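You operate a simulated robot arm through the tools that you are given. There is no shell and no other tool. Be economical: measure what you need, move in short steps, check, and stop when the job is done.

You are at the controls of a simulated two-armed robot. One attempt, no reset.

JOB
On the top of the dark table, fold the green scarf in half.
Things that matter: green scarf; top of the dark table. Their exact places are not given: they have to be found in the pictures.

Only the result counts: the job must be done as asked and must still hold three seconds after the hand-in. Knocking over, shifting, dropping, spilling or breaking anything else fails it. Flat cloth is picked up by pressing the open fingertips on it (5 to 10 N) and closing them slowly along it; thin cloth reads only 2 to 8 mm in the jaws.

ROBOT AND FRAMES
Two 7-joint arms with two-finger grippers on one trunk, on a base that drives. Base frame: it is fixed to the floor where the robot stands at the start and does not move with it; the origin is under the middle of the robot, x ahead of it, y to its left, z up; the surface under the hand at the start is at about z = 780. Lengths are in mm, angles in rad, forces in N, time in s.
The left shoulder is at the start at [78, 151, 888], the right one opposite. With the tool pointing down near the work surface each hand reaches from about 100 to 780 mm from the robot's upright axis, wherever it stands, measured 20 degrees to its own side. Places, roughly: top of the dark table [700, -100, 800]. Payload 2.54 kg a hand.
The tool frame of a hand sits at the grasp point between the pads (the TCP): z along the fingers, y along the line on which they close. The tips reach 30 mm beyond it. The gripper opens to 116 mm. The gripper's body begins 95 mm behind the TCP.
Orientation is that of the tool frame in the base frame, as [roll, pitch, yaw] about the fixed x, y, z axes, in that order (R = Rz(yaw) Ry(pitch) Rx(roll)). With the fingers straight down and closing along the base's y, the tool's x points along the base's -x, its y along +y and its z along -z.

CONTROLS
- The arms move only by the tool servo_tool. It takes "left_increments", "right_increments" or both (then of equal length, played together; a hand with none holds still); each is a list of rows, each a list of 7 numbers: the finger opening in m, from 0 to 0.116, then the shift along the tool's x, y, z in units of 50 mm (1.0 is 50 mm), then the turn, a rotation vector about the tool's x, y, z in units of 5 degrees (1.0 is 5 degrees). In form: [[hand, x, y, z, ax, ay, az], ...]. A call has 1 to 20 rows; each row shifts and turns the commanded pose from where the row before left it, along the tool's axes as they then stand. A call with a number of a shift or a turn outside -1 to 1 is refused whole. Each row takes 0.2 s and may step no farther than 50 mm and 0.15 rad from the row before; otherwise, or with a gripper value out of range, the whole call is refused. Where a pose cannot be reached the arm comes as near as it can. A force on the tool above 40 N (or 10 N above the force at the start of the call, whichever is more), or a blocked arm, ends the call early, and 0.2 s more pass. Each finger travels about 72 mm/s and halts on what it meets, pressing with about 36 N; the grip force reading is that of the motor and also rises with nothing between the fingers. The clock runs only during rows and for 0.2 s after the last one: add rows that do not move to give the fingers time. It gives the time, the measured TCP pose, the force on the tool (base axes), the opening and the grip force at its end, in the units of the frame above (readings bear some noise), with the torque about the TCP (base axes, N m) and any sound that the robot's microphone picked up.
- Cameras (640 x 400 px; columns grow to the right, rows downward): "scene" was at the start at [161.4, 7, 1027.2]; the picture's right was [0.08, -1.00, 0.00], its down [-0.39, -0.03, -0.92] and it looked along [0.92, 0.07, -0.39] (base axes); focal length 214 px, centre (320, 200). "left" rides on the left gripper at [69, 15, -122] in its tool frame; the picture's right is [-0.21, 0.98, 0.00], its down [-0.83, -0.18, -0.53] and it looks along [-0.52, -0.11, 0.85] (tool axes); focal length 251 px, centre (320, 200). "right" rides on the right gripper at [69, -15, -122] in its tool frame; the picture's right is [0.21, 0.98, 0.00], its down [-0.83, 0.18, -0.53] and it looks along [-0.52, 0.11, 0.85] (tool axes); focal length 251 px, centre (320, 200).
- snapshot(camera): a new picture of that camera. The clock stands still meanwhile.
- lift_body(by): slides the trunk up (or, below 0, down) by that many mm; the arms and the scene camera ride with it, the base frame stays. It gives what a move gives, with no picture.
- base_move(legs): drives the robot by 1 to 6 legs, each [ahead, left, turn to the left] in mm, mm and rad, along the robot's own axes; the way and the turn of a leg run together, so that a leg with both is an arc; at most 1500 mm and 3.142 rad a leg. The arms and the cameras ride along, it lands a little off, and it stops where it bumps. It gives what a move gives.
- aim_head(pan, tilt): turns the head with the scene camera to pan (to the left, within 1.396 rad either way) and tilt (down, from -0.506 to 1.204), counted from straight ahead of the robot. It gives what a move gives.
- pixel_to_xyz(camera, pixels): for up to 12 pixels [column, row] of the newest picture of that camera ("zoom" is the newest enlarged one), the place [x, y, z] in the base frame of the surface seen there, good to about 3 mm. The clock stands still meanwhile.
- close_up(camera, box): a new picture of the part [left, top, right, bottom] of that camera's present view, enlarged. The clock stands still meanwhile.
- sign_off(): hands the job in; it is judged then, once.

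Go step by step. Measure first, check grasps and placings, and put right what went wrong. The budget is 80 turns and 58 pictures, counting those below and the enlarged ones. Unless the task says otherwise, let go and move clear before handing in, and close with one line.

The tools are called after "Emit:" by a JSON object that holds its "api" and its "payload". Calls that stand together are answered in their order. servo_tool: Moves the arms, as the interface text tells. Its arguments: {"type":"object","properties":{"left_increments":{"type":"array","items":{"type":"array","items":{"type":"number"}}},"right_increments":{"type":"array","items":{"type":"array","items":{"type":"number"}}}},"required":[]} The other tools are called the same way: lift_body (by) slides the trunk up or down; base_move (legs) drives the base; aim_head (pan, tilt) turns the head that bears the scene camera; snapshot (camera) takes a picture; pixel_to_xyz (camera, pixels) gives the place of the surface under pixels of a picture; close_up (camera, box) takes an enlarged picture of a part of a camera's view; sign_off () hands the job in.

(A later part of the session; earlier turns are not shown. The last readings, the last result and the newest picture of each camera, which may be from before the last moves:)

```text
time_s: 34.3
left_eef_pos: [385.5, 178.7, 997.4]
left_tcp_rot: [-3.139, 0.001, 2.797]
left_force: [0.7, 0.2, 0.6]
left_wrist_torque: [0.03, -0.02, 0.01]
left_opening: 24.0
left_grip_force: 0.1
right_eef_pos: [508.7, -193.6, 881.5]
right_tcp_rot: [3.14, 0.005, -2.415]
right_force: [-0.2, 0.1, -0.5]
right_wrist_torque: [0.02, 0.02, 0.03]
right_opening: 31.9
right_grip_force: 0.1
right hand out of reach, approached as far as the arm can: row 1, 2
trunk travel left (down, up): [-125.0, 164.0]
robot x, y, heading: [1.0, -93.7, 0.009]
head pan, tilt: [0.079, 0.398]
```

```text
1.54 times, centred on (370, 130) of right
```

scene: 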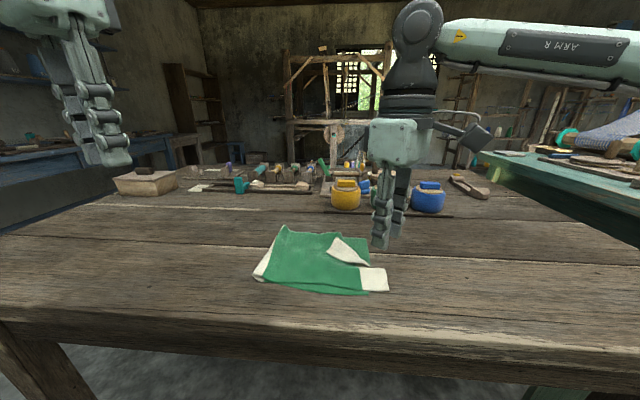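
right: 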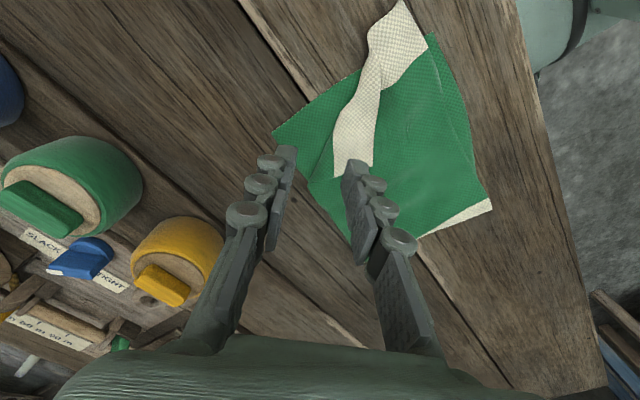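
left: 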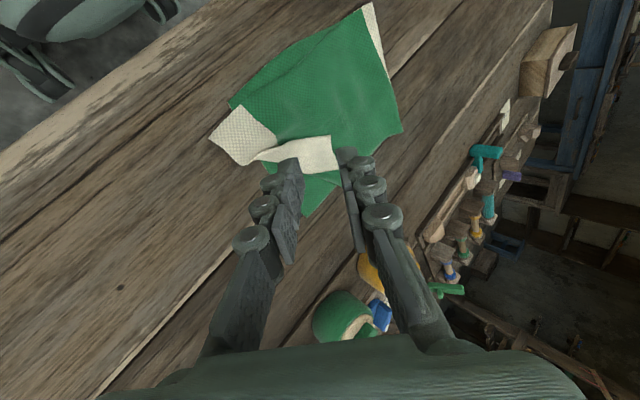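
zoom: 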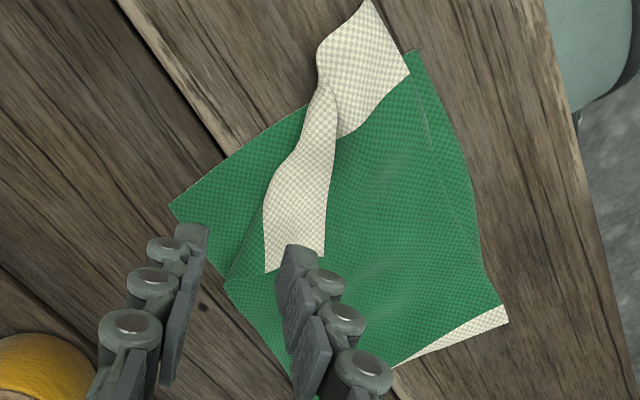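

The flap strip runs along direction (0.67,0.74), with its crease on the far-right side. I'll position over (491,-168) and descend to just above it.

Emit:
{"api": "servo_tool", "payload": {"right_increments": [[0.028, -0.04, 0.31, 0.3, 0, 0, 0], [0.028, -0.04, 0.31, 0.4, 0, 0, 0], [0.028, 0, 0, 0.4, 0, 0, 0], [0.028, 0, 0, 0, 0, 0, 0]]}}

Emit:
{"api": "close_up", "payload": {"camera": "right", "box": [240, 60, 440, 220]}}

```text
time_s: 35.3
left_eef_pos: [386.4, 178.2, 997.4]
left_tcp_rot: [-3.138, 0.002, 2.798]
left_force: [-0.5, -1.1, -0.4]
left_wrist_torque: [0.02, 0.02, 0.02]
left_opening: 24.0
left_grip_force: 0.0
right_eef_pos: [489.1, -175.4, 827.2]
right_tcp_rot: [3.139, 0.003, -2.415]
right_force: [-0.1, -0.8, -0.5]
right_wrist_torque: [0.0, -0.01, 0.04]
right_opening: 28.1
right_grip_force: 0.1
right hand out of reach, approached as far as the arm can: row 1, 2
trunk travel left (down, up): [-125.0, 164.0]
robot x, y, heading: [-1.5, -91.7, 0.002]
head pan, tilt: [0.079, 0.398]
```

```text
2.50 times, centred on (340, 140) of right
```

zoom: 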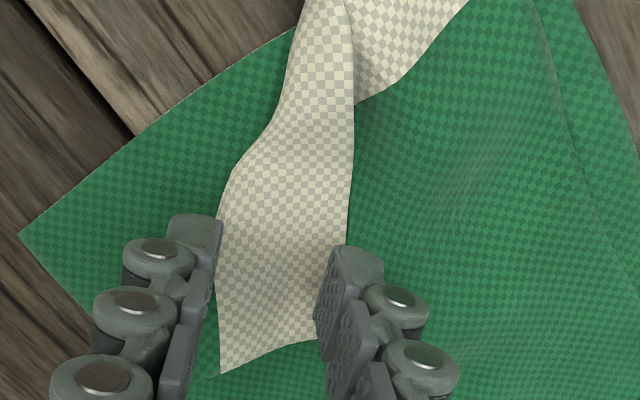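

The fingers sit about 6 mm toward the crease side. I'll correct that and press down gently.

Emit:
{"api": "servo_tool", "payload": {"right_increments": [[0.027, 0, 0.12, 0.1, 0, 0, 0], [0.027, 0, 0, 0.1, 0, 0, 0], [0.027, 0, 0, 0.05, 0, 0, 0], [0.027, 0, 0, 0, 0, 0, 0]]}}

```text
time_s: 36.3
left_eef_pos: [386.4, 178.7, 997.1]
left_tcp_rot: [-3.138, 0.002, 2.796]
left_force: [0.3, -0.1, 0.5]
left_wrist_torque: [0.01, 0.0, 0.0]
left_opening: 24.0
left_grip_force: 0.0
right_eef_pos: [484.7, -169.4, 813.4]
right_tcp_rot: [3.139, 0.005, -2.418]
right_force: [0.3, -0.6, 0.8]
right_wrist_torque: [0.01, 0.04, -0.01]
right_opening: 26.9
right_grip_force: 0.0
trunk travel left (down, up): [-125.0, 164.0]
robot x, y, heading: [0.7, -92.1, 0.003]
head pan, tilt: [0.079, 0.398]
```

Emit:
{"api": "servo_tool", "payload": {"right_increments": [[0.027, 0, 0, 0.02, 0, 0, 0], [0.027, 0, 0, 0.015, 0, 0, 0], [0.027, 0, 0, 0, 0, 0, 0]]}}

```text
time_s: 37.1
left_eef_pos: [384.6, 178.0, 996.9]
left_tcp_rot: [-3.141, 0.002, 2.796]
left_force: [0.0, -0.2, 0.0]
left_wrist_torque: [0.01, 0.02, 0.0]
left_opening: 24.0
left_grip_force: 0.1
right_eef_pos: [482.8, -168.3, 812.2]
right_tcp_rot: [3.139, 0.003, -2.417]
right_force: [0.6, -0.7, 3.7]
right_wrist_torque: [-0.04, -0.04, 0.01]
right_opening: 26.7
right_grip_force: 0.0
trunk travel left (down, up): [-125.0, 164.0]
robot x, y, heading: [-2.2, -94.0, 0.01]
head pan, tilt: [0.079, 0.398]
```

Contact is light at 3.7 N. I'll close slowly, then lift 15 mm and check.

Emit:
{"api": "servo_tool", "payload": {"right_increments": [[0.024, 0, 0, 0.01, 0, 0, 0], [0.021, 0, 0, 0, 0, 0, 0], [0.018, 0, 0, 0, 0, 0, 0], [0.015, 0, 0, 0, 0, 0, 0], [0.012, 0, 0, 0, 0, 0, 0], [0.009, 0, 0, 0, 0, 0, 0], [0.006, 0, 0, 0, 0, 0, 0], [0.003, 0, 0, 0, 0, 0, 0], [0, 0, 0, 0, 0, 0, 0], [0, 0, 0, 0, 0, 0, 0], [0, 0, 0, -0.2, 0, 0, 0], [0, 0, 0, -0.2, 0, 0, 0], [0, 0, 0, 0, 0, 0, 0]]}}

Emit:
{"api": "close_up", "payload": {"camera": "right", "box": [240, 0, 500, 260]}}

```text
time_s: 39.9
left_eef_pos: [384.5, 178.4, 997.4]
left_tcp_rot: [-3.139, 0.0, 2.797]
left_force: [0.3, 0.3, 0.7]
left_wrist_torque: [-0.02, 0.0, -0.02]
left_opening: 24.1
left_grip_force: 0.1
right_eef_pos: [483.5, -169.3, 832.9]
right_tcp_rot: [3.139, 0.005, -2.417]
right_force: [-1.1, 1.2, -1.6]
right_wrist_torque: [0.0, 0.01, -0.01]
right_opening: 2.6
right_grip_force: 29.4
trunk travel left (down, up): [-125.0, 164.0]
robot x, y, heading: [3.5, -91.8, 0.003]
head pan, tilt: [0.079, 0.398]
```

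```text
1.54 times, centred on (370, 130) of right
```

zoom: 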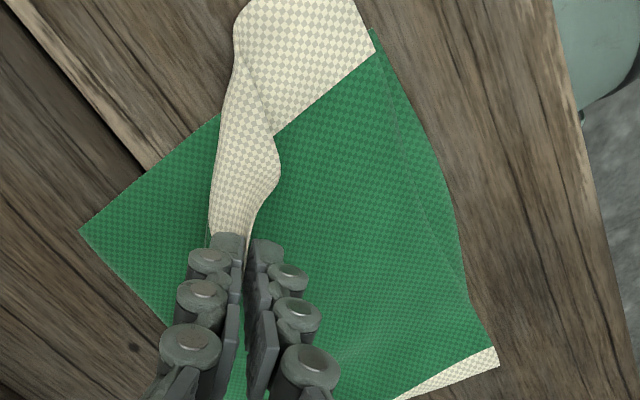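

The flap is held (2.6 mm). I'll lift it, carry it across the crease to the far-right, tilting so the edge points outward.

Emit:
{"api": "servo_tool", "payload": {"right_increments": [[0, 0, -0.1, -0.5, 0, 0, 0], [0, 0, -0.4, -0.1, 0, 0, 0], [0, 0, -0.4, 0, 0, 0, 0], [0, 0, -0.3, 0, -1, 0, 0], [0, 0, 0, 0, -1, 0, 0], [0, 0, 0, 0, -1, 0, 0], [0, 0, 0, 0, -1, 0, 0], [0, 0, 0, 0, -1, 0, 0], [0, 0, 0, 0, -1, 0, 0], [0, 0, 0, 0, 0, 0, 0]]}}

Emit:
{"api": "close_up", "payload": {"camera": "right", "box": [200, 0, 520, 260]}}

Emit:
{"api": "snapshot", "payload": {"camera": "scene"}}

```text
time_s: 42.1
left_eef_pos: [384.8, 177.8, 997.7]
left_tcp_rot: [-3.139, 0.003, 2.796]
left_force: [0.3, -0.4, -0.2]
left_wrist_torque: [0.03, 0.0, 0.0]
left_opening: 24.0
left_grip_force: 0.0
right_eef_pos: [516.0, -213.5, 868.6]
right_tcp_rot: [2.618, 0.002, -2.419]
right_force: [-2.0, 2.4, 0.0]
right_wrist_torque: [0.18, 0.12, 0.02]
right_opening: 2.3
right_grip_force: 29.3
right hand out of reach, approached as far as the arm can: row 1, 9
trunk travel left (down, up): [-125.0, 164.0]
robot x, y, heading: [0.7, -93.0, 0.002]
head pan, tilt: [0.079, 0.398]
```

```text
1.54 times, centred on (360, 130) of right
```

zoom: 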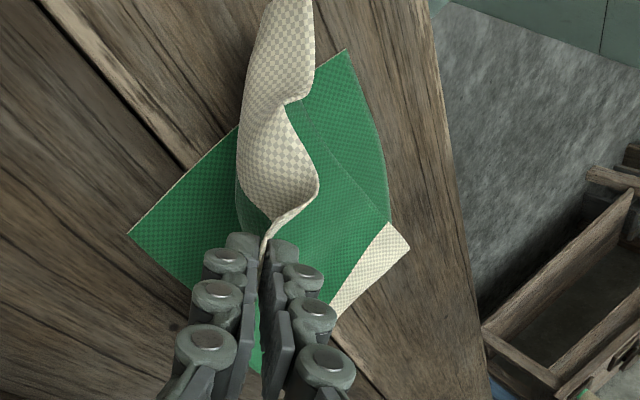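

```text
24 pictures are left
```

scene: 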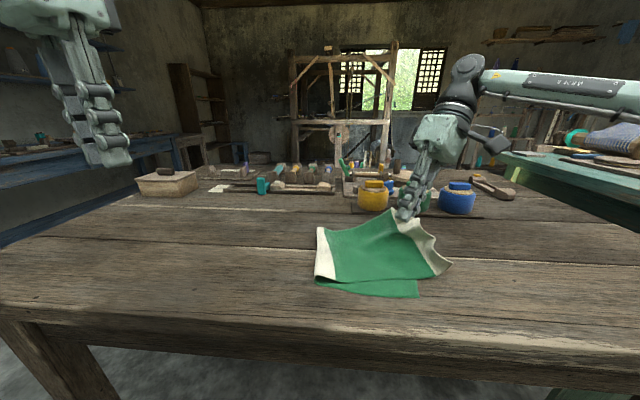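

The far corner is unfolded and held up, and the near corner hangs forward. I'll lower it onto the bottom edge.

Emit:
{"api": "servo_tool", "payload": {"right_increments": [[0, -0.08, -0.125, 0.32, 0, 0, 0], [0, -0.08, -0.125, 0.32, 0, 0, 0], [0, -0.08, -0.125, 0.32, 0, 0, 0], [0, 0, 0, 0, 0, 0, 0], [0, 0, 0, 0, 0, 0, 0]]}}

Emit:
{"api": "close_up", "payload": {"camera": "scene", "box": [280, 170, 480, 320]}}

```text
time_s: 43.3
left_eef_pos: [387.0, 177.3, 997.8]
left_tcp_rot: [-3.138, 0.001, 2.795]
left_force: [0.3, -0.5, -0.3]
left_wrist_torque: [-0.01, -0.01, 0.0]
left_opening: 24.2
left_grip_force: 0.1
right_eef_pos: [504.8, -192.9, 828.0]
right_tcp_rot: [2.62, 0.003, -2.42]
right_force: [0.2, -1.9, 3.8]
right_wrist_torque: [-0.16, -0.08, -0.01]
right_opening: 1.8
right_grip_force: 33.9
right hand out of reach, approached as far as the arm can: row 1, 2, 3
trunk travel left (down, up): [-125.0, 164.0]
robot x, y, heading: [0.9, -93.0, 0.006]
head pan, tilt: [0.079, 0.398]
```

```text
2.67 times, centred on (380, 245) of scene
```

zoom: 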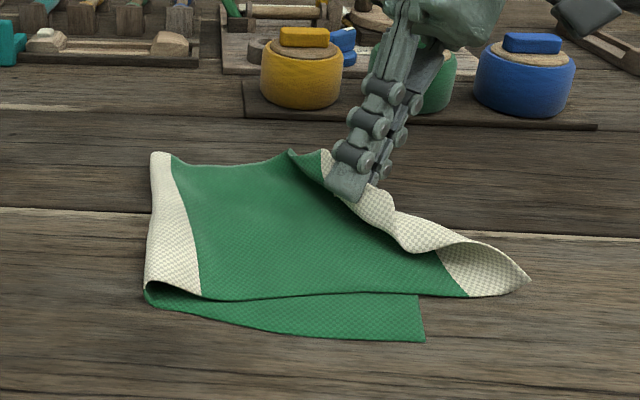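

The top edge is rotated about 40° relative to the bottom edge, and I still hold it. I'll lift, yaw the hand back by about 40° so the edge lines up with x, and move left to unroll the fold.

Emit:
{"api": "servo_tool", "payload": {"right_increments": [[0, 0, 0.48, -0.83, 0, 0, 0], [0, 0, 0, 0, 0, -0.5, 0.866], [0, 0, 0, 0, 0, -0.5, 0.866], [0, 0, 0, 0, 0, -0.5, 0.866], [0, 0, 0, 0, 0, -0.5, 0.866], [0, 0, 0, 0, 0, -0.5, 0.866], [0, 0, 0, 0, 0, -0.5, 0.866], [0, 0, 0, 0, 0, -0.5, 0.866], [0, 0, 0, 0, 0, -0.5, 0.866], [0, 0, 0.5, 0.2, 0, 0, 0], [0, 0, 0.5, 0.2, 0, 0, 0], [0, 0, 0.5, 0.2, 0, 0, 0], [0, 0, 0, 0, 0, 0, 0]]}}

Emit:
{"api": "close_up", "payload": {"camera": "scene", "box": [260, 140, 500, 320]}}

```text
time_s: 46.1
left_eef_pos: [385.8, 178.1, 997.9]
left_tcp_rot: [-3.139, 0.001, 2.796]
left_force: [0.5, -0.5, -0.9]
left_wrist_torque: [-0.02, 0.0, -0.01]
left_opening: 24.0
left_grip_force: 0.0
right_eef_pos: [501.4, -112.2, 886.8]
right_tcp_rot: [2.614, -0.001, -3.114]
right_force: [-0.3, 0.0, -0.2]
right_wrist_torque: [-0.04, -0.03, 0.0]
right_opening: 3.8
right_grip_force: 31.3
trunk travel left (down, up): [-125.0, 164.0]
robot x, y, heading: [-1.2, -96.8, 0.008]
head pan, tilt: [0.079, 0.398]
```

```text
2.22 times, centred on (380, 230) of scene
```

zoom: 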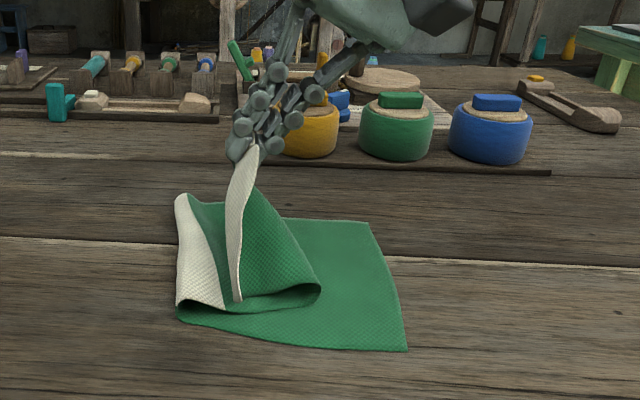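

The edge now hangs nearly along x. I'll use both hands: the right moves left and up so the near corner hangs free, while the left turns and leans to the left to take the near corner.

Emit:
{"api": "servo_tool", "payload": {"right_increments": [[0, 0, 0.64, 0.05, 0, 0, 0], [0, 0, 0.64, 0.05, 0, 0, 0], [0, 0, 0.64, 0.05, 0, 0, 0], [0, 0, 0, 0, 0, 0, 0], [0, 0, 0, 0, 0, 0, 0], [0, 0, 0, 0, 0, 0, 0], [0, 0, 0, 0, 0, 0, 0], [0, 0, 0, 0, 0, 0, 0], [0, 0, 0, 0, 0, 0, 0], [0, 0, 0, 0, 0, 0, 0], [0, 0, 0, 0, 0, 0, 0]], "left_increments": [[0.06, 0, 0, 0, 0, 0, -1], [0.06, 0, 0, 0, 0, 0, -1], [0.06, 0, 0, 0, 0, 0, -1], [0.06, 0, 0, 0, 0, 0, -1], [0.06, 0, 0, 0, 1, 0, 0], [0.06, 0, 0, 0, 1, 0, 0], [0.06, 0, 0, 0, 1, 0, 0], [0.06, 0, 0, 0, 1, 0, 0], [0.06, 0, 0, 0, 1, 0, 0], [0.06, 0, 0, 0, 1, 0, 0], [0.06, 0, 0, 0, 0, 0, 0]]}}

Emit:
{"api": "snapshot", "payload": {"camera": "scene"}}

Emit:
{"api": "snapshot", "payload": {"camera": "left"}}

```text
time_s: 48.5
left_eef_pos: [385.1, 178.6, 997.6]
left_tcp_rot: [-2.614, 0.002, -3.138]
left_force: [-0.2, 0.6, 0.5]
left_wrist_torque: [0.0, 0.0, 0.01]
left_opening: 60.0
left_grip_force: 0.2
right_eef_pos: [501.7, -73.9, 904.3]
right_tcp_rot: [2.613, 0.003, -3.115]
right_force: [0.2, 1.3, 1.4]
right_wrist_torque: [-0.64, -0.05, 0.02]
right_opening: 3.9
right_grip_force: 39.7
right hand out of reach, approached as far as the arm can: row 2, 3
trunk travel left (down, up): [-125.0, 164.0]
robot x, y, heading: [0.9, -97.9, 0.002]
head pan, tilt: [0.079, 0.398]
```

```text
21 pictures are left
```

scene: 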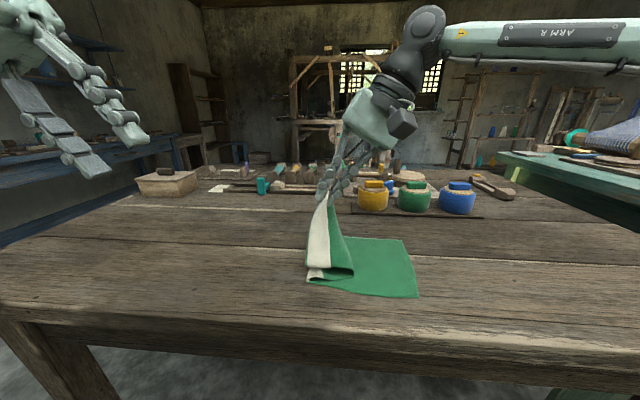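

```text
20 pictures are left
```

left: 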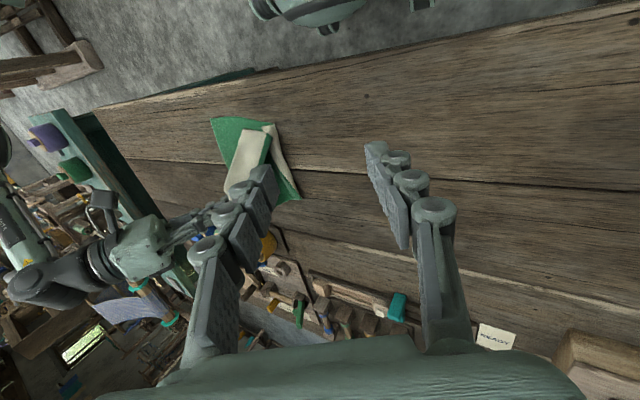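

The right arm reached its leftward limit, so I'll drive the base 100 mm left to carry both hands and unroll the cloth.

Emit:
{"api": "base_move", "payload": {"legs": [[0, 100, 0]]}}

Emit:
{"api": "close_up", "payload": {"camera": "scene", "box": [280, 140, 520, 320]}}

```text
time_s: 50.1
left_eef_pos: [384.4, 278.1, 996.4]
left_tcp_rot: [-2.614, 0.0, -3.136]
left_force: [-0.8, 0.1, 0.5]
left_wrist_torque: [-0.02, 0.0, 0.01]
left_opening: 60.0
left_grip_force: 0.0
right_eef_pos: [502.8, 26.2, 905.0]
right_tcp_rot: [2.614, 0.003, -3.113]
right_force: [0.5, 1.1, -0.2]
right_wrist_torque: [-0.08, -0.01, -0.01]
right_opening: 4.9
right_grip_force: 33.5
trunk travel left (down, up): [-125.0, 164.0]
robot x, y, heading: [-1.0, 6.1, 0.007]
head pan, tilt: [0.079, 0.398]
```

```text
2.22 times, centred on (400, 230) of scene
```

zoom: 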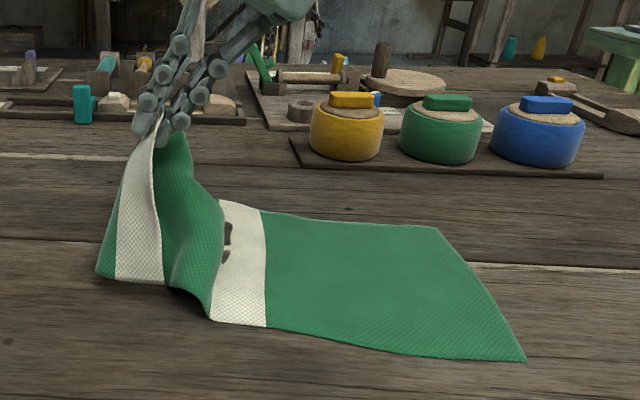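

The cloth is unrolled, with the near end's band visible from (116,278) to (162,283) in the zoom. I'll measure it.

Emit:
{"api": "pixel_to_xyz", "payload": {"camera": "zoom", "pixels": [[158, 278], [120, 274], [155, 230], [122, 220], [100, 272], [150, 180], [215, 318], [190, 285], [434, 230], [520, 358], [262, 325]]}}

Emit:
{"api": "snapshot", "payload": {"camera": "right"}}

```text
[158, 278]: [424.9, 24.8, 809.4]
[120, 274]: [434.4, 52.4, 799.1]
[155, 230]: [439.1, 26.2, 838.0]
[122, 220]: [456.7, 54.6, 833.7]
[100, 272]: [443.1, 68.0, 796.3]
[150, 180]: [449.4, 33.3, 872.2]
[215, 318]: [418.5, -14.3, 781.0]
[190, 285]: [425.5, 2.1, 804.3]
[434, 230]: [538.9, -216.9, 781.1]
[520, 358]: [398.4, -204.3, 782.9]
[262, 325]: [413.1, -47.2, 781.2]
```

```text
18 pictures are left
```

right: 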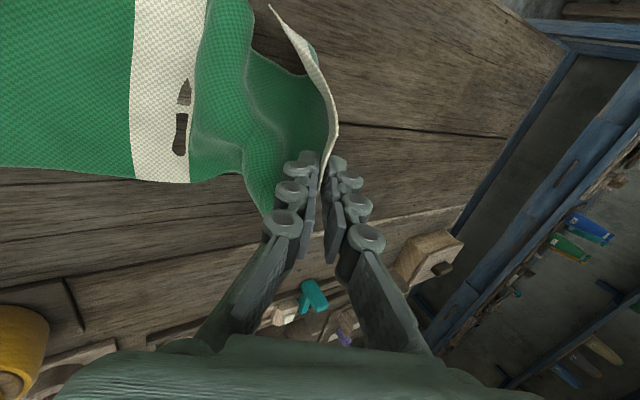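

The near wing hangs in front and the edge is aligned along x, so I'll fold again with the right hand only. I'll carry it across on a moderate arc and stop above the right edge.

Emit:
{"api": "servo_tool", "payload": {"right_increments": [[0, -0.02, -0.65, -0.23, 0, 0, 0], [0, -0.02, -0.65, -0.23, 0, 0, 0], [0, -0.02, -0.65, -0.23, 0, 0, 0], [0, -0.02, -0.6, -0.155, 0, 0, 0], [0, -0.02, -0.6, -0.155, 0, 0, 0], [0, -0.02, -0.6, -0.155, 0, 0, 0], [0, 0, 0, 0, 0, 0, 0]]}}

Emit:
{"api": "close_up", "payload": {"camera": "scene", "box": [280, 140, 520, 320]}}

```text
time_s: 51.7
left_eef_pos: [384.1, 277.4, 996.1]
left_tcp_rot: [-2.615, 0.001, -3.137]
left_force: [0.7, -0.1, -0.4]
left_wrist_torque: [0.0, 0.0, -0.02]
left_opening: 60.0
left_grip_force: 0.0
right_eef_pos: [512.2, -168.4, 861.4]
right_tcp_rot: [2.612, 0.003, -3.113]
right_force: [0.8, 1.3, 1.8]
right_wrist_torque: [-0.38, 0.05, 0.08]
right_opening: 3.6
right_grip_force: 38.3
trunk travel left (down, up): [-125.0, 164.0]
robot x, y, heading: [-1.3, 3.4, 0.008]
head pan, tilt: [0.079, 0.398]
```

```text
2.22 times, centred on (400, 230) of scene
```

zoom: 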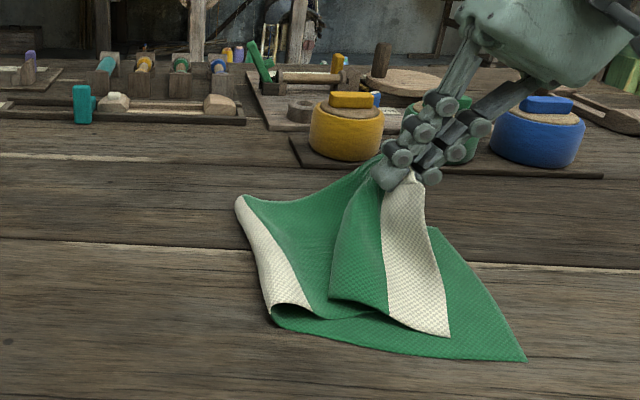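

The edge hangs parallel to the bottom edge and the near corner is about 35 mm short. I'll lower it with the remaining rightward motion.

Emit:
{"api": "servo_tool", "payload": {"right_increments": [[0, -0.06, -0.36, 0.08, 0, 0, 0], [0, -0.06, -0.36, 0.16, 0, 0, 0], [0, -0.06, -0.3, 0.2, 0, 0, 0], [0, 0, 0, 0, 0, 0, 0]]}}

Emit:
{"api": "close_up", "payload": {"camera": "scene", "box": [280, 140, 520, 320]}}

```text
time_s: 52.7
left_eef_pos: [384.4, 277.0, 996.4]
left_tcp_rot: [-2.615, 0.0, -3.137]
left_force: [0.2, 0.3, 0.2]
left_wrist_torque: [-0.01, 0.04, 0.0]
left_opening: 60.2
left_grip_force: 0.2
right_eef_pos: [522.2, -197.2, 815.7]
right_tcp_rot: [2.613, 0.005, -3.116]
right_force: [1.0, 2.6, 4.8]
right_wrist_torque: [-0.17, 0.07, 0.02]
right_opening: 3.7
right_grip_force: 38.2
trunk travel left (down, up): [-125.0, 164.0]
robot x, y, heading: [-4.8, 6.6, 0.003]
head pan, tilt: [0.079, 0.398]
```

```text
2.22 times, centred on (400, 230) of scene
```

zoom: 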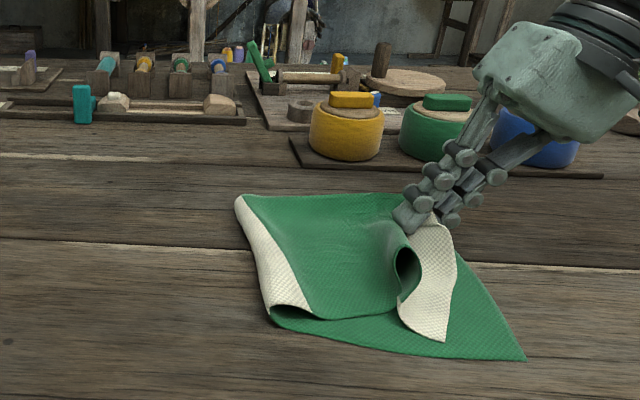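

The far side is down, and the near wing is curled and lags. I'll release here, back off, and then straighten the near corner separately.

Emit:
{"api": "servo_tool", "payload": {"right_increments": [[0.006, 0, 0, -0.04, 0, 0, 0], [0.012, 0, 0, -0.04, 0, 0, 0], [0.018, 0, 0, 0, 0, 0, 0], [0.024, 0, 0, -0.1, 0, 0, 0], [0.024, 0, 0, -0.5, 0, 0, 0], [0.024, 0, 0, -0.8, 0, 0, 0], [0.024, 0, 0, -0.8, 0, 0, 0], [0.024, 0, 0, 0, 0, 0, 0]]}}

Emit:
{"api": "close_up", "payload": {"camera": "scene", "box": [280, 140, 520, 320]}}

Emit:
{"api": "snapshot", "payload": {"camera": "right"}}

```text
time_s: 54.5
left_eef_pos: [384.8, 277.8, 996.5]
left_tcp_rot: [-2.614, 0.0, -3.136]
left_force: [0.3, 0.4, 0.1]
left_wrist_torque: [0.03, 0.0, 0.01]
left_opening: 60.0
left_grip_force: 0.0
right_eef_pos: [524.8, -257.2, 915.9]
right_tcp_rot: [2.614, 0.003, -3.114]
right_force: [-0.2, 0.3, 0.4]
right_wrist_torque: [-0.02, -0.01, 0.02]
right_opening: 24.0
right_grip_force: 0.0
trunk travel left (down, up): [-125.0, 164.0]
robot x, y, heading: [0.5, 7.6, 0.006]
head pan, tilt: [0.079, 0.398]
```

```text
2.22 times, centred on (400, 230) of scene
```

zoom: 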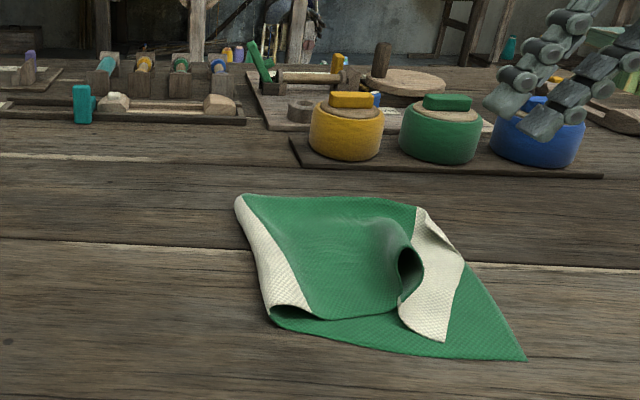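

```text
14 pictures are left
```

right: 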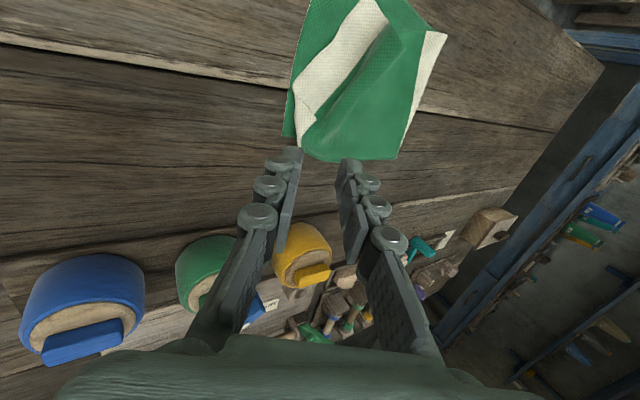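

That's a good state: the far edge is in place and the near corner needs to go right by some centimetres. I'll measure.

Emit:
{"api": "pixel_to_xyz", "payload": {"camera": "zoom", "pixels": [[440, 337], [462, 265], [419, 211], [402, 310], [415, 325], [522, 357], [430, 300], [268, 312], [238, 200], [274, 316], [485, 300], [450, 285]]}}

```text
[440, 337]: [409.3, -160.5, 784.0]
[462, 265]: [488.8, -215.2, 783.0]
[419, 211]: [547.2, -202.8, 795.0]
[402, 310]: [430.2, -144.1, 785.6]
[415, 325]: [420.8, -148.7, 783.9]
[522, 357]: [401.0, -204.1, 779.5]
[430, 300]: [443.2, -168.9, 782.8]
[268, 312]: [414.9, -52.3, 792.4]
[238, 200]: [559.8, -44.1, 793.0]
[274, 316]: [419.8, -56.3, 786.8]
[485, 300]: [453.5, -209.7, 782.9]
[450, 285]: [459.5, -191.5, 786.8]
```

The far corner is within about 15 mm of its place; the near corner at (409,-160) should be at about (401,-205). I'll reorient the right hand and hover over the band beside that corner.

Emit:
{"api": "servo_tool", "payload": {"right_increments": [[0.026, 0, 0, 0, 1, 0, 0], [0.026, 0, 0, 0, 1, 0, 0], [0.026, 0, 0, 0, 1, 0, 0], [0.026, 0, 0, 0, 1, 0, 0], [0.026, 0, 0, 0, 1, 0, 0], [0.026, 0, 0, 0, 1, 0, 0], [0.026, 0, 0, 0, 0, 0, 1], [0.026, 0, 0, 0, 0, 0, 1], [0.026, 0, 0, 0, 0, 0, 1], [0.026, 0, 0, 0, 0, 0, 1], [0.026, 0, 0, 0, 0, 0, 1], [0.026, 0, 0, 0, 0, 0, 1], [0.026, 0.65, 0.18, 0.3, 0, 0, 0], [0.026, 0.65, 0.18, 0.3, 0, 0, 0], [0.026, 0.65, 0.18, 0.3, 0, 0, 0], [0.026, 0.65, 0.18, 0.3, 0, 0, 0], [0.026, 0, 0, 0, 0, 0, 0]]}}

Emit:
{"api": "close_up", "payload": {"camera": "right", "box": [200, 0, 500, 240]}}

```text
time_s: 58.1
left_eef_pos: [384.6, 278.1, 996.2]
left_tcp_rot: [-2.614, -0.001, -3.137]
left_force: [-0.4, -0.5, -0.5]
left_wrist_torque: [0.02, 0.02, -0.03]
left_opening: 60.0
left_grip_force: 0.0
right_eef_pos: [427.1, -163.3, 852.9]
right_tcp_rot: [3.14, 0.002, 2.643]
right_force: [-0.7, 0.9, -0.8]
right_wrist_torque: [-0.02, 0.01, -0.01]
right_opening: 25.9
right_grip_force: 0.0
trunk travel left (down, up): [-125.0, 164.0]
robot x, y, heading: [-1.8, 7.5, 0.006]
head pan, tilt: [0.079, 0.398]
```

```text
1.67 times, centred on (350, 120) of right
```

zoom: 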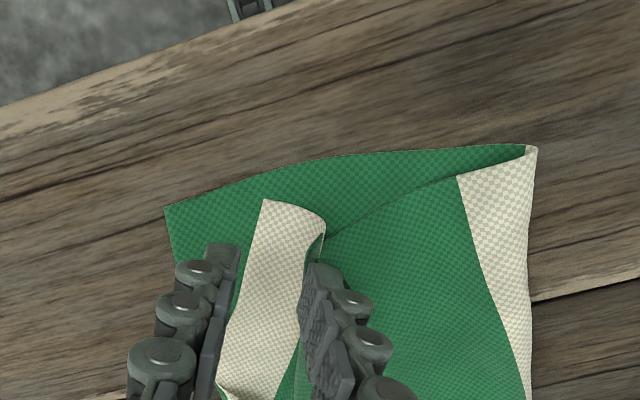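

Emit:
{"api": "pixel_to_xyz", "payload": {"camera": "zoom", "pixels": [[267, 204], [318, 224], [255, 250], [304, 258], [278, 240], [240, 310], [168, 210], [180, 250]]}}

```text
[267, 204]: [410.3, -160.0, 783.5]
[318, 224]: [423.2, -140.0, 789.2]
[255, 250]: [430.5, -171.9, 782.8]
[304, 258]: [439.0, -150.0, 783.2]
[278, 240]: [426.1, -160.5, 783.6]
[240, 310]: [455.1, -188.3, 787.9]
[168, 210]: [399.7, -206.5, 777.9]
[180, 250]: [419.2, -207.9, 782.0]
```

The strip's centre is at (428,-160), almost under the hand. I'll descend and touch lightly.

Emit:
{"api": "servo_tool", "payload": {"right_increments": [[0.022, 0, 0.05, 0.4, 0, 0, 0], [0.022, 0, 0, 0.3, 0, 0, 0], [0.022, 0, 0, 0.08, 0, 0, 0], [0.022, 0, 0, 0.03, 0, 0, 0], [0.022, 0, 0, 0, 0, 0, 0]]}}

```text
time_s: 59.3
left_eef_pos: [385.0, 276.9, 996.8]
left_tcp_rot: [-2.614, 0.0, -3.137]
left_force: [-0.2, 1.2, 0.6]
left_wrist_torque: [0.03, 0.01, -0.01]
left_opening: 59.9
left_grip_force: 0.1
right_eef_pos: [428.8, -159.3, 813.1]
right_tcp_rot: [3.138, 0.001, 2.645]
right_force: [0.5, 1.3, 0.9]
right_wrist_torque: [0.04, -0.02, 0.02]
right_opening: 22.3
right_grip_force: 0.2
trunk travel left (down, up): [-125.0, 164.0]
robot x, y, heading: [0.4, 6.1, 0.006]
head pan, tilt: [0.079, 0.398]
```

Emit:
{"api": "servo_tool", "payload": {"right_increments": [[0.022, 0, 0, 0.025, 0, 0, 0], [0.022, 0, 0, 0.015, 0, 0, 0], [0.02, 0, 0, 0, 0, 0, 0], [0.017, 0, 0, 0, 0, 0, 0], [0.014, 0, 0, 0, 0, 0, 0], [0.011, 0, 0, 0, 0, 0, 0], [0.008, 0, 0, 0, 0, 0, 0], [0.005, 0, 0, 0, 0, 0, 0], [0.002, 0, 0, 0, 0, 0, 0], [0, 0, 0, 0, 0, 0, 0], [0, 0, 0, 0, 0, 0, 0], [0, 0, 0, -0.2, 0, 0, 0], [0, 0, 0, -0.3, 0, 0, 0], [0, 0, 0, 0, 0, 0, 0]]}}

Emit:
{"api": "close_up", "payload": {"camera": "scene", "box": [280, 140, 520, 320]}}

```text
time_s: 62.3
left_eef_pos: [384.7, 278.5, 997.1]
left_tcp_rot: [-2.614, -0.001, -3.136]
left_force: [-0.3, 0.3, -0.2]
left_wrist_torque: [-0.03, -0.01, -0.03]
left_opening: 60.0
left_grip_force: 0.1
right_eef_pos: [428.0, -159.6, 838.3]
right_tcp_rot: [3.138, 0.002, 2.646]
right_force: [0.5, 0.7, 0.3]
right_wrist_torque: [0.01, 0.0, -0.02]
right_opening: 0.0
right_grip_force: 29.2
trunk travel left (down, up): [-125.0, 164.0]
robot x, y, heading: [-3.6, 7.6, 0.004]
head pan, tilt: [0.079, 0.398]
```

```text
2.22 times, centred on (400, 230) of scene
```

zoom: 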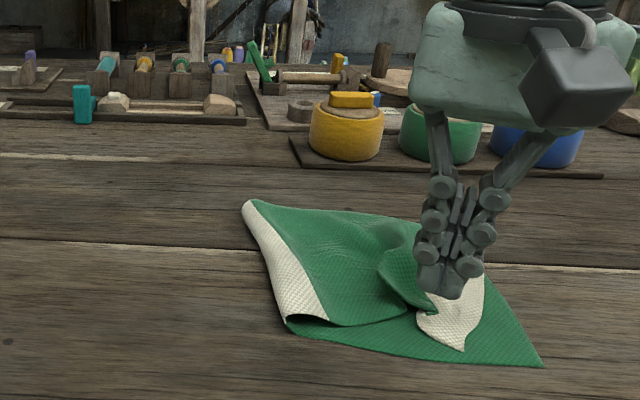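

The opening reads 0, so the pinch probably missed, although a glitch like this happened before. I'll check with the right camera.

Emit:
{"api": "close_up", "payload": {"camera": "right", "box": [200, 0, 500, 240]}}

Emit:
{"api": "servo_tool", "payload": {"right_increments": [[0, 0, 0, 0, 0, 0, 0]]}}

```text
1.67 times, centred on (350, 120) of right
```

zoom: 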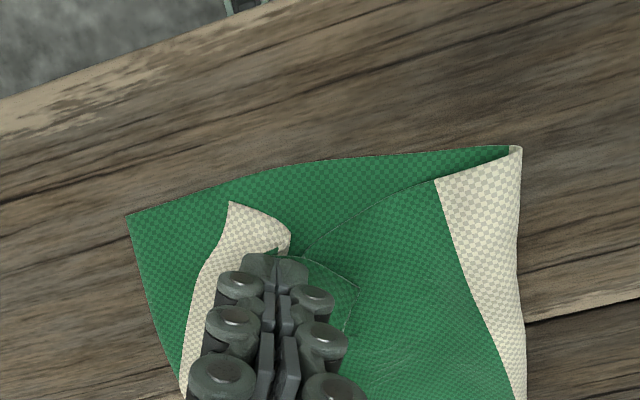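

```text
time_s: 62.7
left_eef_pos: [384.3, 278.7, 997.6]
left_tcp_rot: [-2.614, 0.0, -3.138]
left_force: [-0.1, 0.0, 0.3]
left_wrist_torque: [0.01, -0.01, 0.0]
left_opening: 60.1
left_grip_force: 0.0
right_eef_pos: [428.0, -159.7, 836.3]
right_tcp_rot: [3.139, -0.001, 2.647]
right_force: [0.1, 0.1, -0.6]
right_wrist_torque: [-0.01, 0.0, -0.01]
right_opening: 0.0
right_grip_force: 28.6
trunk travel left (down, up): [-125.0, 164.0]
robot x, y, heading: [-1.0, 5.3, 0.0]
head pan, tilt: [0.079, 0.398]
```

The pinch missed. I'll measure the current corner and bottom edge and then retry with a wider opening and a firmer press.

Emit:
{"api": "pixel_to_xyz", "payload": {"camera": "zoom", "pixels": [[232, 207], [286, 236], [215, 245], [200, 290], [130, 217], [185, 380], [240, 235], [518, 150], [355, 290]]}}

Emit:
{"api": "servo_tool", "payload": {"right_increments": [[0.032, 0, 0, -0.3, 0, 0, 0], [0.032, 0, 0, 0, 0, 0, 0], [0.032, 0, 0, 0, 0, 0, 0]]}}

Emit:
{"api": "close_up", "payload": {"camera": "right", "box": [200, 0, 500, 240]}}

```text
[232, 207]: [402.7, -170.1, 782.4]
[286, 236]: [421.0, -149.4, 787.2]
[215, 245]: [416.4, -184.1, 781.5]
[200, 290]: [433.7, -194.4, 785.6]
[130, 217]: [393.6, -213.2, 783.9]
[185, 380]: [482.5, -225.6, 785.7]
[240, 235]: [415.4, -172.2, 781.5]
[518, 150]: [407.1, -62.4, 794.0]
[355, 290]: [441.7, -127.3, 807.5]
```

```text
time_s: 63.5
left_eef_pos: [384.9, 278.0, 996.7]
left_tcp_rot: [-2.615, 0.0, -3.137]
left_force: [0.4, 0.0, -0.9]
left_wrist_torque: [-0.01, 0.02, -0.01]
left_opening: 59.6
left_grip_force: 0.1
right_eef_pos: [429.6, -160.5, 852.8]
right_tcp_rot: [3.137, 0.001, 2.647]
right_force: [0.7, 0.6, -0.7]
right_wrist_torque: [0.01, -0.01, -0.03]
right_opening: 32.2
right_grip_force: 0.0
trunk travel left (down, up): [-125.0, 164.0]
robot x, y, heading: [-2.3, 8.0, 0.003]
head pan, tilt: [0.079, 0.398]
```

```text
1.67 times, centred on (350, 120) of right
```

zoom: 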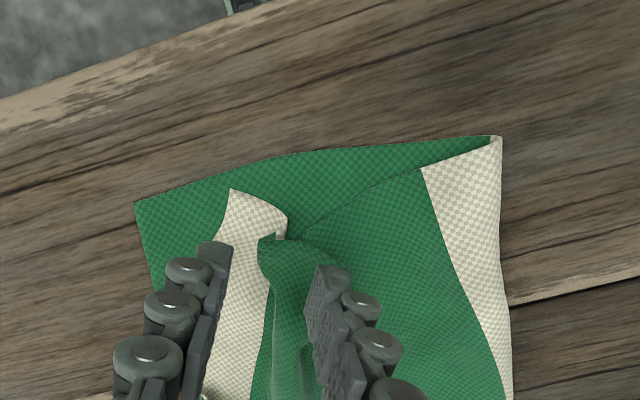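

A green lobe overlaps the inner side of the band. I'll go closer to the corner, at (420,-172), turned another 10°, and press more firmly.

Emit:
{"api": "servo_tool", "payload": {"right_increments": [[0.025, 0.06, -0.29, 0.2, 0, 0, 0], [0.025, 0, 0, 0.2, 0, 0, 1], [0.025, 0, 0, 0.3, 0, 0, 1], [0.025, 0, 0, 0.08, 0, 0, 0], [0.025, 0, 0, 0.04, 0, 0, 0], [0.025, 0, 0, 0.02, 0, 0, 0], [0.025, 0, 0, 0, 0, 0, 0]]}}

```text
time_s: 65.1
left_eef_pos: [383.5, 278.2, 996.4]
left_tcp_rot: [-2.614, 0.002, -3.137]
left_force: [-0.4, 0.4, -0.2]
left_wrist_torque: [0.01, -0.03, -0.05]
left_opening: 60.0
left_grip_force: 0.0
right_eef_pos: [421.0, -169.7, 812.0]
right_tcp_rot: [3.135, 0.003, 2.471]
right_force: [1.5, 0.9, 16.5]
right_wrist_torque: [0.19, -0.23, -0.01]
right_opening: 25.7
right_grip_force: 0.7
trunk travel left (down, up): [-125.0, 164.0]
robot x, y, heading: [-0.9, 9.0, 0.002]
head pan, tilt: [0.079, 0.398]
```

The press is too hard at 16.5 N. I'll back off by 1 mm, close slowly, and lift to check.

Emit:
{"api": "servo_tool", "payload": {"right_increments": [[0.025, 0, 0, -0.02, 0, 0, 0], [0.022, 0, 0, 0, 0, 0, 0], [0.019, 0, 0, 0, 0, 0, 0], [0.016, 0, 0, 0, 0, 0, 0], [0.013, 0, 0, 0, 0, 0, 0], [0.01, 0, 0, 0, 0, 0, 0], [0.007, 0, 0, 0, 0, 0, 0], [0.004, 0, 0, 0, 0, 0, 0], [0.001, 0, 0, 0, 0, 0, 0], [0, 0, 0, 0, 0, 0, 0], [0, 0, 0, 0, 0, 0, 0], [0, 0, 0, -0.2, 0, 0, 0], [0, 0, 0, -0.3, 0, 0, 0], [0, 0, 0, 0, 0, 0, 0]]}}

Emit:
{"api": "close_up", "payload": {"camera": "scene", "box": [280, 140, 520, 320]}}

```text
time_s: 68.1
left_eef_pos: [384.4, 277.0, 997.1]
left_tcp_rot: [-2.614, 0.001, -3.136]
left_force: [0.3, 0.1, 0.4]
left_wrist_torque: [0.02, 0.03, 0.04]
left_opening: 60.0
left_grip_force: 0.1
right_eef_pos: [419.2, -172.6, 835.7]
right_tcp_rot: [3.139, -0.003, 2.471]
right_force: [0.6, -1.2, -3.1]
right_wrist_torque: [0.06, -0.03, -0.04]
right_opening: 5.8
right_grip_force: 41.2
trunk travel left (down, up): [-125.0, 164.0]
robot x, y, heading: [-3.6, 5.5, 0.003]
head pan, tilt: [0.079, 0.398]
```

```text
2.22 times, centred on (400, 230) of scene
```

zoom: 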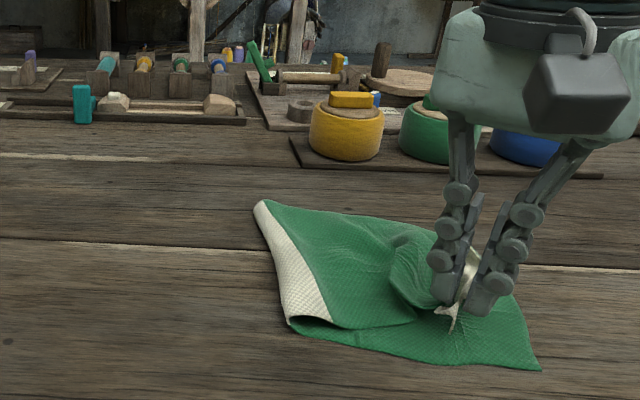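

It's gripped (5.8 mm). I'll lift a little more to see whether the bottom layer came along.

Emit:
{"api": "servo_tool", "payload": {"right_increments": [[0, 0, 0, -0.4, 0, 0, 0], [0, 0, 0, -0.3, 0, 0, 0], [0, 0, 0, 0, 0, 0, 0]]}}

Emit:
{"api": "close_up", "payload": {"camera": "scene", "box": [360, 190, 520, 310]}}

```text
time_s: 68.9
left_eef_pos: [385.5, 277.3, 996.1]
left_tcp_rot: [-2.614, 0.001, -3.136]
left_force: [-0.2, -1.3, 0.2]
left_wrist_torque: [0.0, 0.01, 0.04]
left_opening: 60.1
left_grip_force: 0.1
right_eef_pos: [419.6, -169.1, 870.6]
right_tcp_rot: [3.136, 0.0, 2.471]
right_force: [0.0, 0.8, 0.8]
right_wrist_torque: [-0.02, 0.04, -0.01]
right_opening: 4.5
right_grip_force: 31.3
trunk travel left (down, up): [-125.0, 164.0]
robot x, y, heading: [-1.1, 7.8, 0.009]
head pan, tilt: [0.079, 0.398]
```

```text
3.33 times, centred on (440, 250) of scene
```

zoom: 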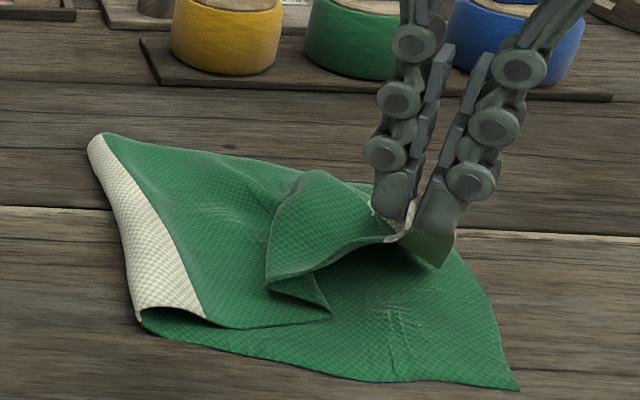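

Only the top corner came up. I'll measure the bottom near corner and fold so I know where to place it.

Emit:
{"api": "pixel_to_xyz", "payload": {"camera": "zoom", "pixels": [[513, 385], [470, 270], [490, 330], [140, 318], [92, 145], [370, 180], [205, 318], [380, 378]]}}

```text
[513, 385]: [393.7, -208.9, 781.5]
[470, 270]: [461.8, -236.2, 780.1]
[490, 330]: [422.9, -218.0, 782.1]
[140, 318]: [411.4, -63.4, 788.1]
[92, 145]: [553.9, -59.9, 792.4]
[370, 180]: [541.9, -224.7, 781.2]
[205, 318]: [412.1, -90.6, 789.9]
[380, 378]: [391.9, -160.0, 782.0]
```

I'll rotate the hand back by 35°, lean it outward, lower the corner onto (394,-209), and release.

Emit:
{"api": "servo_tool", "payload": {"right_increments": [[0, 0, 0, 0, 0, 0, -1], [0, 0, 0, 0, 0, 0, -1], [0, 0, 0, 0, 0, 0, -1], [0, 0, 0, 0, 0, 0, -1], [0, 0, 0, 0, 0, 0, -1], [0, 0, 0, 0, 0, 0, -1], [0, 0, 0, 0, 0, 0, -1], [0, 0, 0, 0, -1, 0, 0], [0, 0, 0, 0, -1, 0, 0], [0, 0, 0, 0, -1, 0, 0], [0, 0, 0, 0, -1, 0, 0], [0, 0, 0, 0, -1, 0, 0], [0, 0, 0, 0, -1, 0, 0], [0, 0.06, -0.48, 0.05, 0, 0, 0], [0, 0.05, -0.43, 0.15, 0, 0, 0], [0, 0.05, -0.4, 0.22, 0, 0, 0], [0, 0, 0, 0, 0, 0, 0]]}}

Emit:
{"api": "close_up", "payload": {"camera": "scene", "box": [320, 170, 520, 320]}}

```text
time_s: 72.5
left_eef_pos: [385.0, 277.3, 997.0]
left_tcp_rot: [-2.616, -0.001, -3.136]
left_force: [0.0, 0.5, 0.4]
left_wrist_torque: [0.01, 0.0, 0.05]
left_opening: 59.9
left_grip_force: 0.1
right_eef_pos: [406.2, -216.9, 818.0]
right_tcp_rot: [2.612, 0.001, 3.082]
right_force: [1.0, 0.7, -1.7]
right_wrist_torque: [0.0, 0.02, 0.0]
right_opening: 6.3
right_grip_force: 34.7
trunk travel left (down, up): [-125.0, 164.0]
robot x, y, heading: [-6.3, 8.4, 0.004]
head pan, tilt: [0.079, 0.398]
```

```text
2.67 times, centred on (420, 245) of scene
```

zoom: 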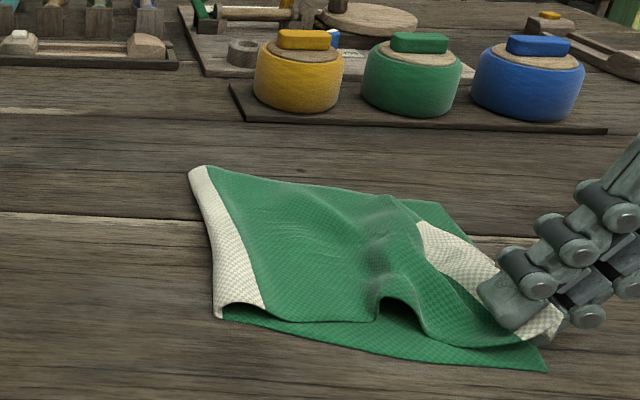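

The top edge now lies along the bottom edge, with a slack bulge in the middle. I'll release and withdraw.

Emit:
{"api": "servo_tool", "payload": {"right_increments": [[0.008, 0, 0, -0.02, 0, 0, 0], [0.014, 0, 0, -0.04, 0, 0, 0], [0.02, 0, 0, 0, 0, 0, 0], [0.024, 0, 0, -0.1, 0, 0, 0], [0.024, 0, 0, -0.4, 0, 0, 0], [0.024, 0, 0, -0.8, 0, 0, 0], [0.024, 0, 0, -0.8, 0, 0, 0], [0, 0, 0, 0, 0, 0, 0]]}}

Emit:
{"api": "close_up", "payload": {"camera": "scene", "box": [320, 170, 520, 320]}}

```text
time_s: 74.3
left_eef_pos: [385.3, 276.8, 997.2]
left_tcp_rot: [-2.614, 0.0, -3.137]
left_force: [0.1, 0.7, 1.1]
left_wrist_torque: [0.04, 0.0, 0.0]
left_opening: 60.1
left_grip_force: 0.1
right_eef_pos: [404.3, -271.8, 915.9]
right_tcp_rot: [2.613, 0.001, 3.083]
right_force: [0.1, 0.0, -0.4]
right_wrist_torque: [0.03, -0.01, -0.02]
right_opening: 0.0
right_grip_force: 23.7
trunk travel left (down, up): [-125.0, 164.0]
robot x, y, heading: [-0.8, 3.2, 0.005]
head pan, tilt: [0.079, 0.398]
```

```text
2.67 times, centred on (420, 245) of scene
```

zoom: 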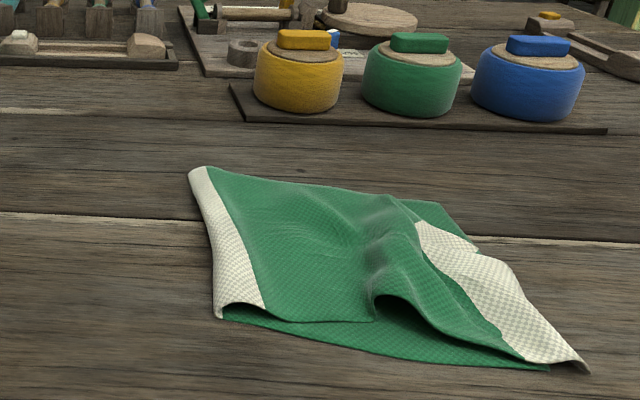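

Emit:
{"api": "pixel_to_xyz", "payload": {"camera": "zoom", "pixels": [[585, 370], [545, 367], [522, 358], [418, 225], [475, 247], [442, 205], [510, 270], [218, 315], [193, 172], [375, 230], [395, 305], [380, 270]]}}

```text
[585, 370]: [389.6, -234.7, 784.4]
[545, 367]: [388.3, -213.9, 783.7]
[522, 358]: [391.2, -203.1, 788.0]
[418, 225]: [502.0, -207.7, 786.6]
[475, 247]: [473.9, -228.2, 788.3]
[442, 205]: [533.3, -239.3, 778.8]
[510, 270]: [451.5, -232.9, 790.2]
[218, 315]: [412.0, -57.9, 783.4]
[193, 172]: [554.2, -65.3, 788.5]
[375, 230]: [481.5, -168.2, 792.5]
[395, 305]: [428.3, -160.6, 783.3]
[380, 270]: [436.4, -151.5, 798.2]
```

The top edge overshoots by about 20 mm near the front, and there is a slack bulge at y≈-155, while the fold at y≈-60 should be nearer -30. I'll turn the right hand so the fingers span x, to push the top layer left with two fingertips.

Emit:
{"api": "servo_tool", "payload": {"right_increments": [[0.03, 0, 0, 0, 1, 0, 0], [0.05, 0, 0, 0, 1, 0, 0], [0.07, 0, 0, 0, 1, 0, 0], [0.09, 0, 0, 0, 1, 0, 0], [0.09, 0, 0, 0, 1, 0, 0], [0.09, 0, 0, 0, 1, 0, 0], [0.09, 0, 0, 0, 0, 0, 1], [0.09, 0, 0, 0, 0, 0, 1], [0.09, 0, 0, 0, 0, 0, 1], [0.09, 0, 0, 0, 0, 0, 1], [0.09, 0, 0, 0, 0, 0, 1], [0.09, 0, 0, 0, 0, 0, 1], [0.09, 0, 0, 0, 0, 0, 1], [0.09, 0, 0, 0, 0, 0, 1], [0.09, 0, 0, 0, 0, 0, 1], [0.09, 0, 0, 0, 0, 0, 1], [0.09, 0, 0, 0, 0, 0, 1], [0.09, 0, 0, 0, 0, 0, 1], [0.09, 0, 0, 0, 0, 0, 1], [0.09, 0, 0, 0, 0, 0, 1]]}}

Emit:
{"api": "servo_tool", "payload": {"right_increments": [[0.09, 0, 0, 0, 0, 0, 1], [0.09, 0, 0, 0, 0, 0, 1], [0.09, 0, 0, 0, 0, 0, 1], [0.09, 0, 0, 0, 0, 0, 0.5], [0.09, 0, 0, 0, 0, 0, 0]]}}

```text
time_s: 78.5
left_eef_pos: [384.4, 277.1, 996.9]
left_tcp_rot: [-2.614, -0.001, -3.136]
left_force: [0.0, 0.9, 0.1]
left_wrist_torque: [0.0, 0.0, -0.01]
left_opening: 60.1
left_grip_force: 0.1
right_eef_pos: [404.0, -269.5, 912.4]
right_tcp_rot: [3.141, -0.005, 1.858]
right_force: [-0.9, -0.5, -0.2]
right_wrist_torque: [-0.02, 0.0, 0.0]
right_opening: 90.1
right_grip_force: 0.0
trunk travel left (down, up): [-125.0, 164.0]
robot x, y, heading: [-3.3, 3.8, 0.007]
head pan, tilt: [0.079, 0.398]
```

```text
time_s: 79.7
left_eef_pos: [384.0, 277.4, 996.7]
left_tcp_rot: [-2.615, -0.001, -3.136]
left_force: [0.2, -0.5, 0.2]
left_wrist_torque: [-0.02, 0.02, -0.01]
left_opening: 60.2
left_grip_force: 0.0
right_eef_pos: [405.7, -271.2, 912.0]
right_tcp_rot: [3.139, -0.004, 1.553]
right_force: [-0.7, -0.1, -0.1]
right_wrist_torque: [-0.02, 0.01, 0.01]
right_opening: 90.0
right_grip_force: 0.0
trunk travel left (down, up): [-125.0, 164.0]
robot x, y, heading: [-2.4, 9.9, 0.005]
head pan, tilt: [0.079, 0.398]
```

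The hand spans x now. I'll move over the folded part at (478,-95), just above the cloth.

Emit:
{"api": "servo_tool", "payload": {"right_increments": [[0.09, 0.71, 0.28, 0.3, 0, 0, 0], [0.09, 0.71, 0.28, 0.3, 0, 0, 0], [0.09, 0.71, 0.28, 0.3, 0, 0, 0], [0.09, 0.71, 0.28, 0.35, 0, 0, 0], [0.09, 0.71, 0.28, 0.4, 0, 0, 0], [0.09, 0, 0, 0.2, 0, 0, 0], [0.09, 0, 0, 0.07, 0, 0, 0], [0.09, 0, 0, 0, 0, 0, 0]]}}

```text
time_s: 81.5
left_eef_pos: [384.1, 277.2, 997.2]
left_tcp_rot: [-2.614, 0.0, -3.136]
left_force: [-0.1, -0.8, 0.3]
left_wrist_torque: [0.02, 0.02, -0.03]
left_opening: 60.0
left_grip_force: 0.1
right_eef_pos: [478.4, -94.8, 820.6]
right_tcp_rot: [-3.142, -0.005, 1.554]
right_force: [-0.3, -0.5, 0.3]
right_wrist_torque: [0.0, -0.01, -0.01]
right_opening: 90.3
right_grip_force: 0.1
trunk travel left (down, up): [-125.0, 164.0]
robot x, y, heading: [-1.6, 4.6, 0.009]
head pan, tilt: [0.079, 0.398]
```

I'll press lightly and drag left 45 mm, then lift.

Emit:
{"api": "servo_tool", "payload": {"right_increments": [[0.09, 0, 0, 0.12, 0, 0, 0], [0.09, 0, 0, 0.05, 0, 0, 0], [0.09, 0, 0, 0, 0, 0, 0]]}}

```text
time_s: 82.3
left_eef_pos: [384.6, 277.9, 995.8]
left_tcp_rot: [-2.614, 0.001, -3.136]
left_force: [0.2, 0.0, -0.2]
left_wrist_torque: [0.0, 0.0, 0.03]
left_opening: 59.9
left_grip_force: 0.1
right_eef_pos: [477.6, -92.3, 810.1]
right_tcp_rot: [3.14, -0.004, 1.555]
right_force: [-0.1, -0.5, -0.2]
right_wrist_torque: [-0.01, 0.02, -0.01]
right_opening: 90.0
right_grip_force: 0.1
trunk travel left (down, up): [-125.0, 164.0]
robot x, y, heading: [0.9, 5.7, 0.003]
head pan, tilt: [0.079, 0.398]
```

Emit:
{"api": "servo_tool", "payload": {"right_increments": [[0.09, 0, 0, 0.03, 0, 0, 0], [0.09, 0, 0, 0.015, 0, 0, 0], [0.09, 0, 0, 0, 0, 0, 0]]}}

```text
time_s: 83.1
left_eef_pos: [384.2, 277.9, 997.2]
left_tcp_rot: [-2.615, 0.001, -3.136]
left_force: [0.2, 0.0, 0.4]
left_wrist_torque: [0.01, -0.02, -0.02]
left_opening: 59.9
left_grip_force: 0.0
right_eef_pos: [478.0, -94.0, 806.6]
right_tcp_rot: [3.14, -0.004, 1.557]
right_force: [0.5, 0.3, -1.1]
right_wrist_torque: [-0.04, -0.01, 0.0]
right_opening: 90.1
right_grip_force: 0.1
trunk travel left (down, up): [-125.0, 164.0]
robot x, y, heading: [-0.4, 4.2, 0.007]
head pan, tilt: [0.079, 0.398]
```

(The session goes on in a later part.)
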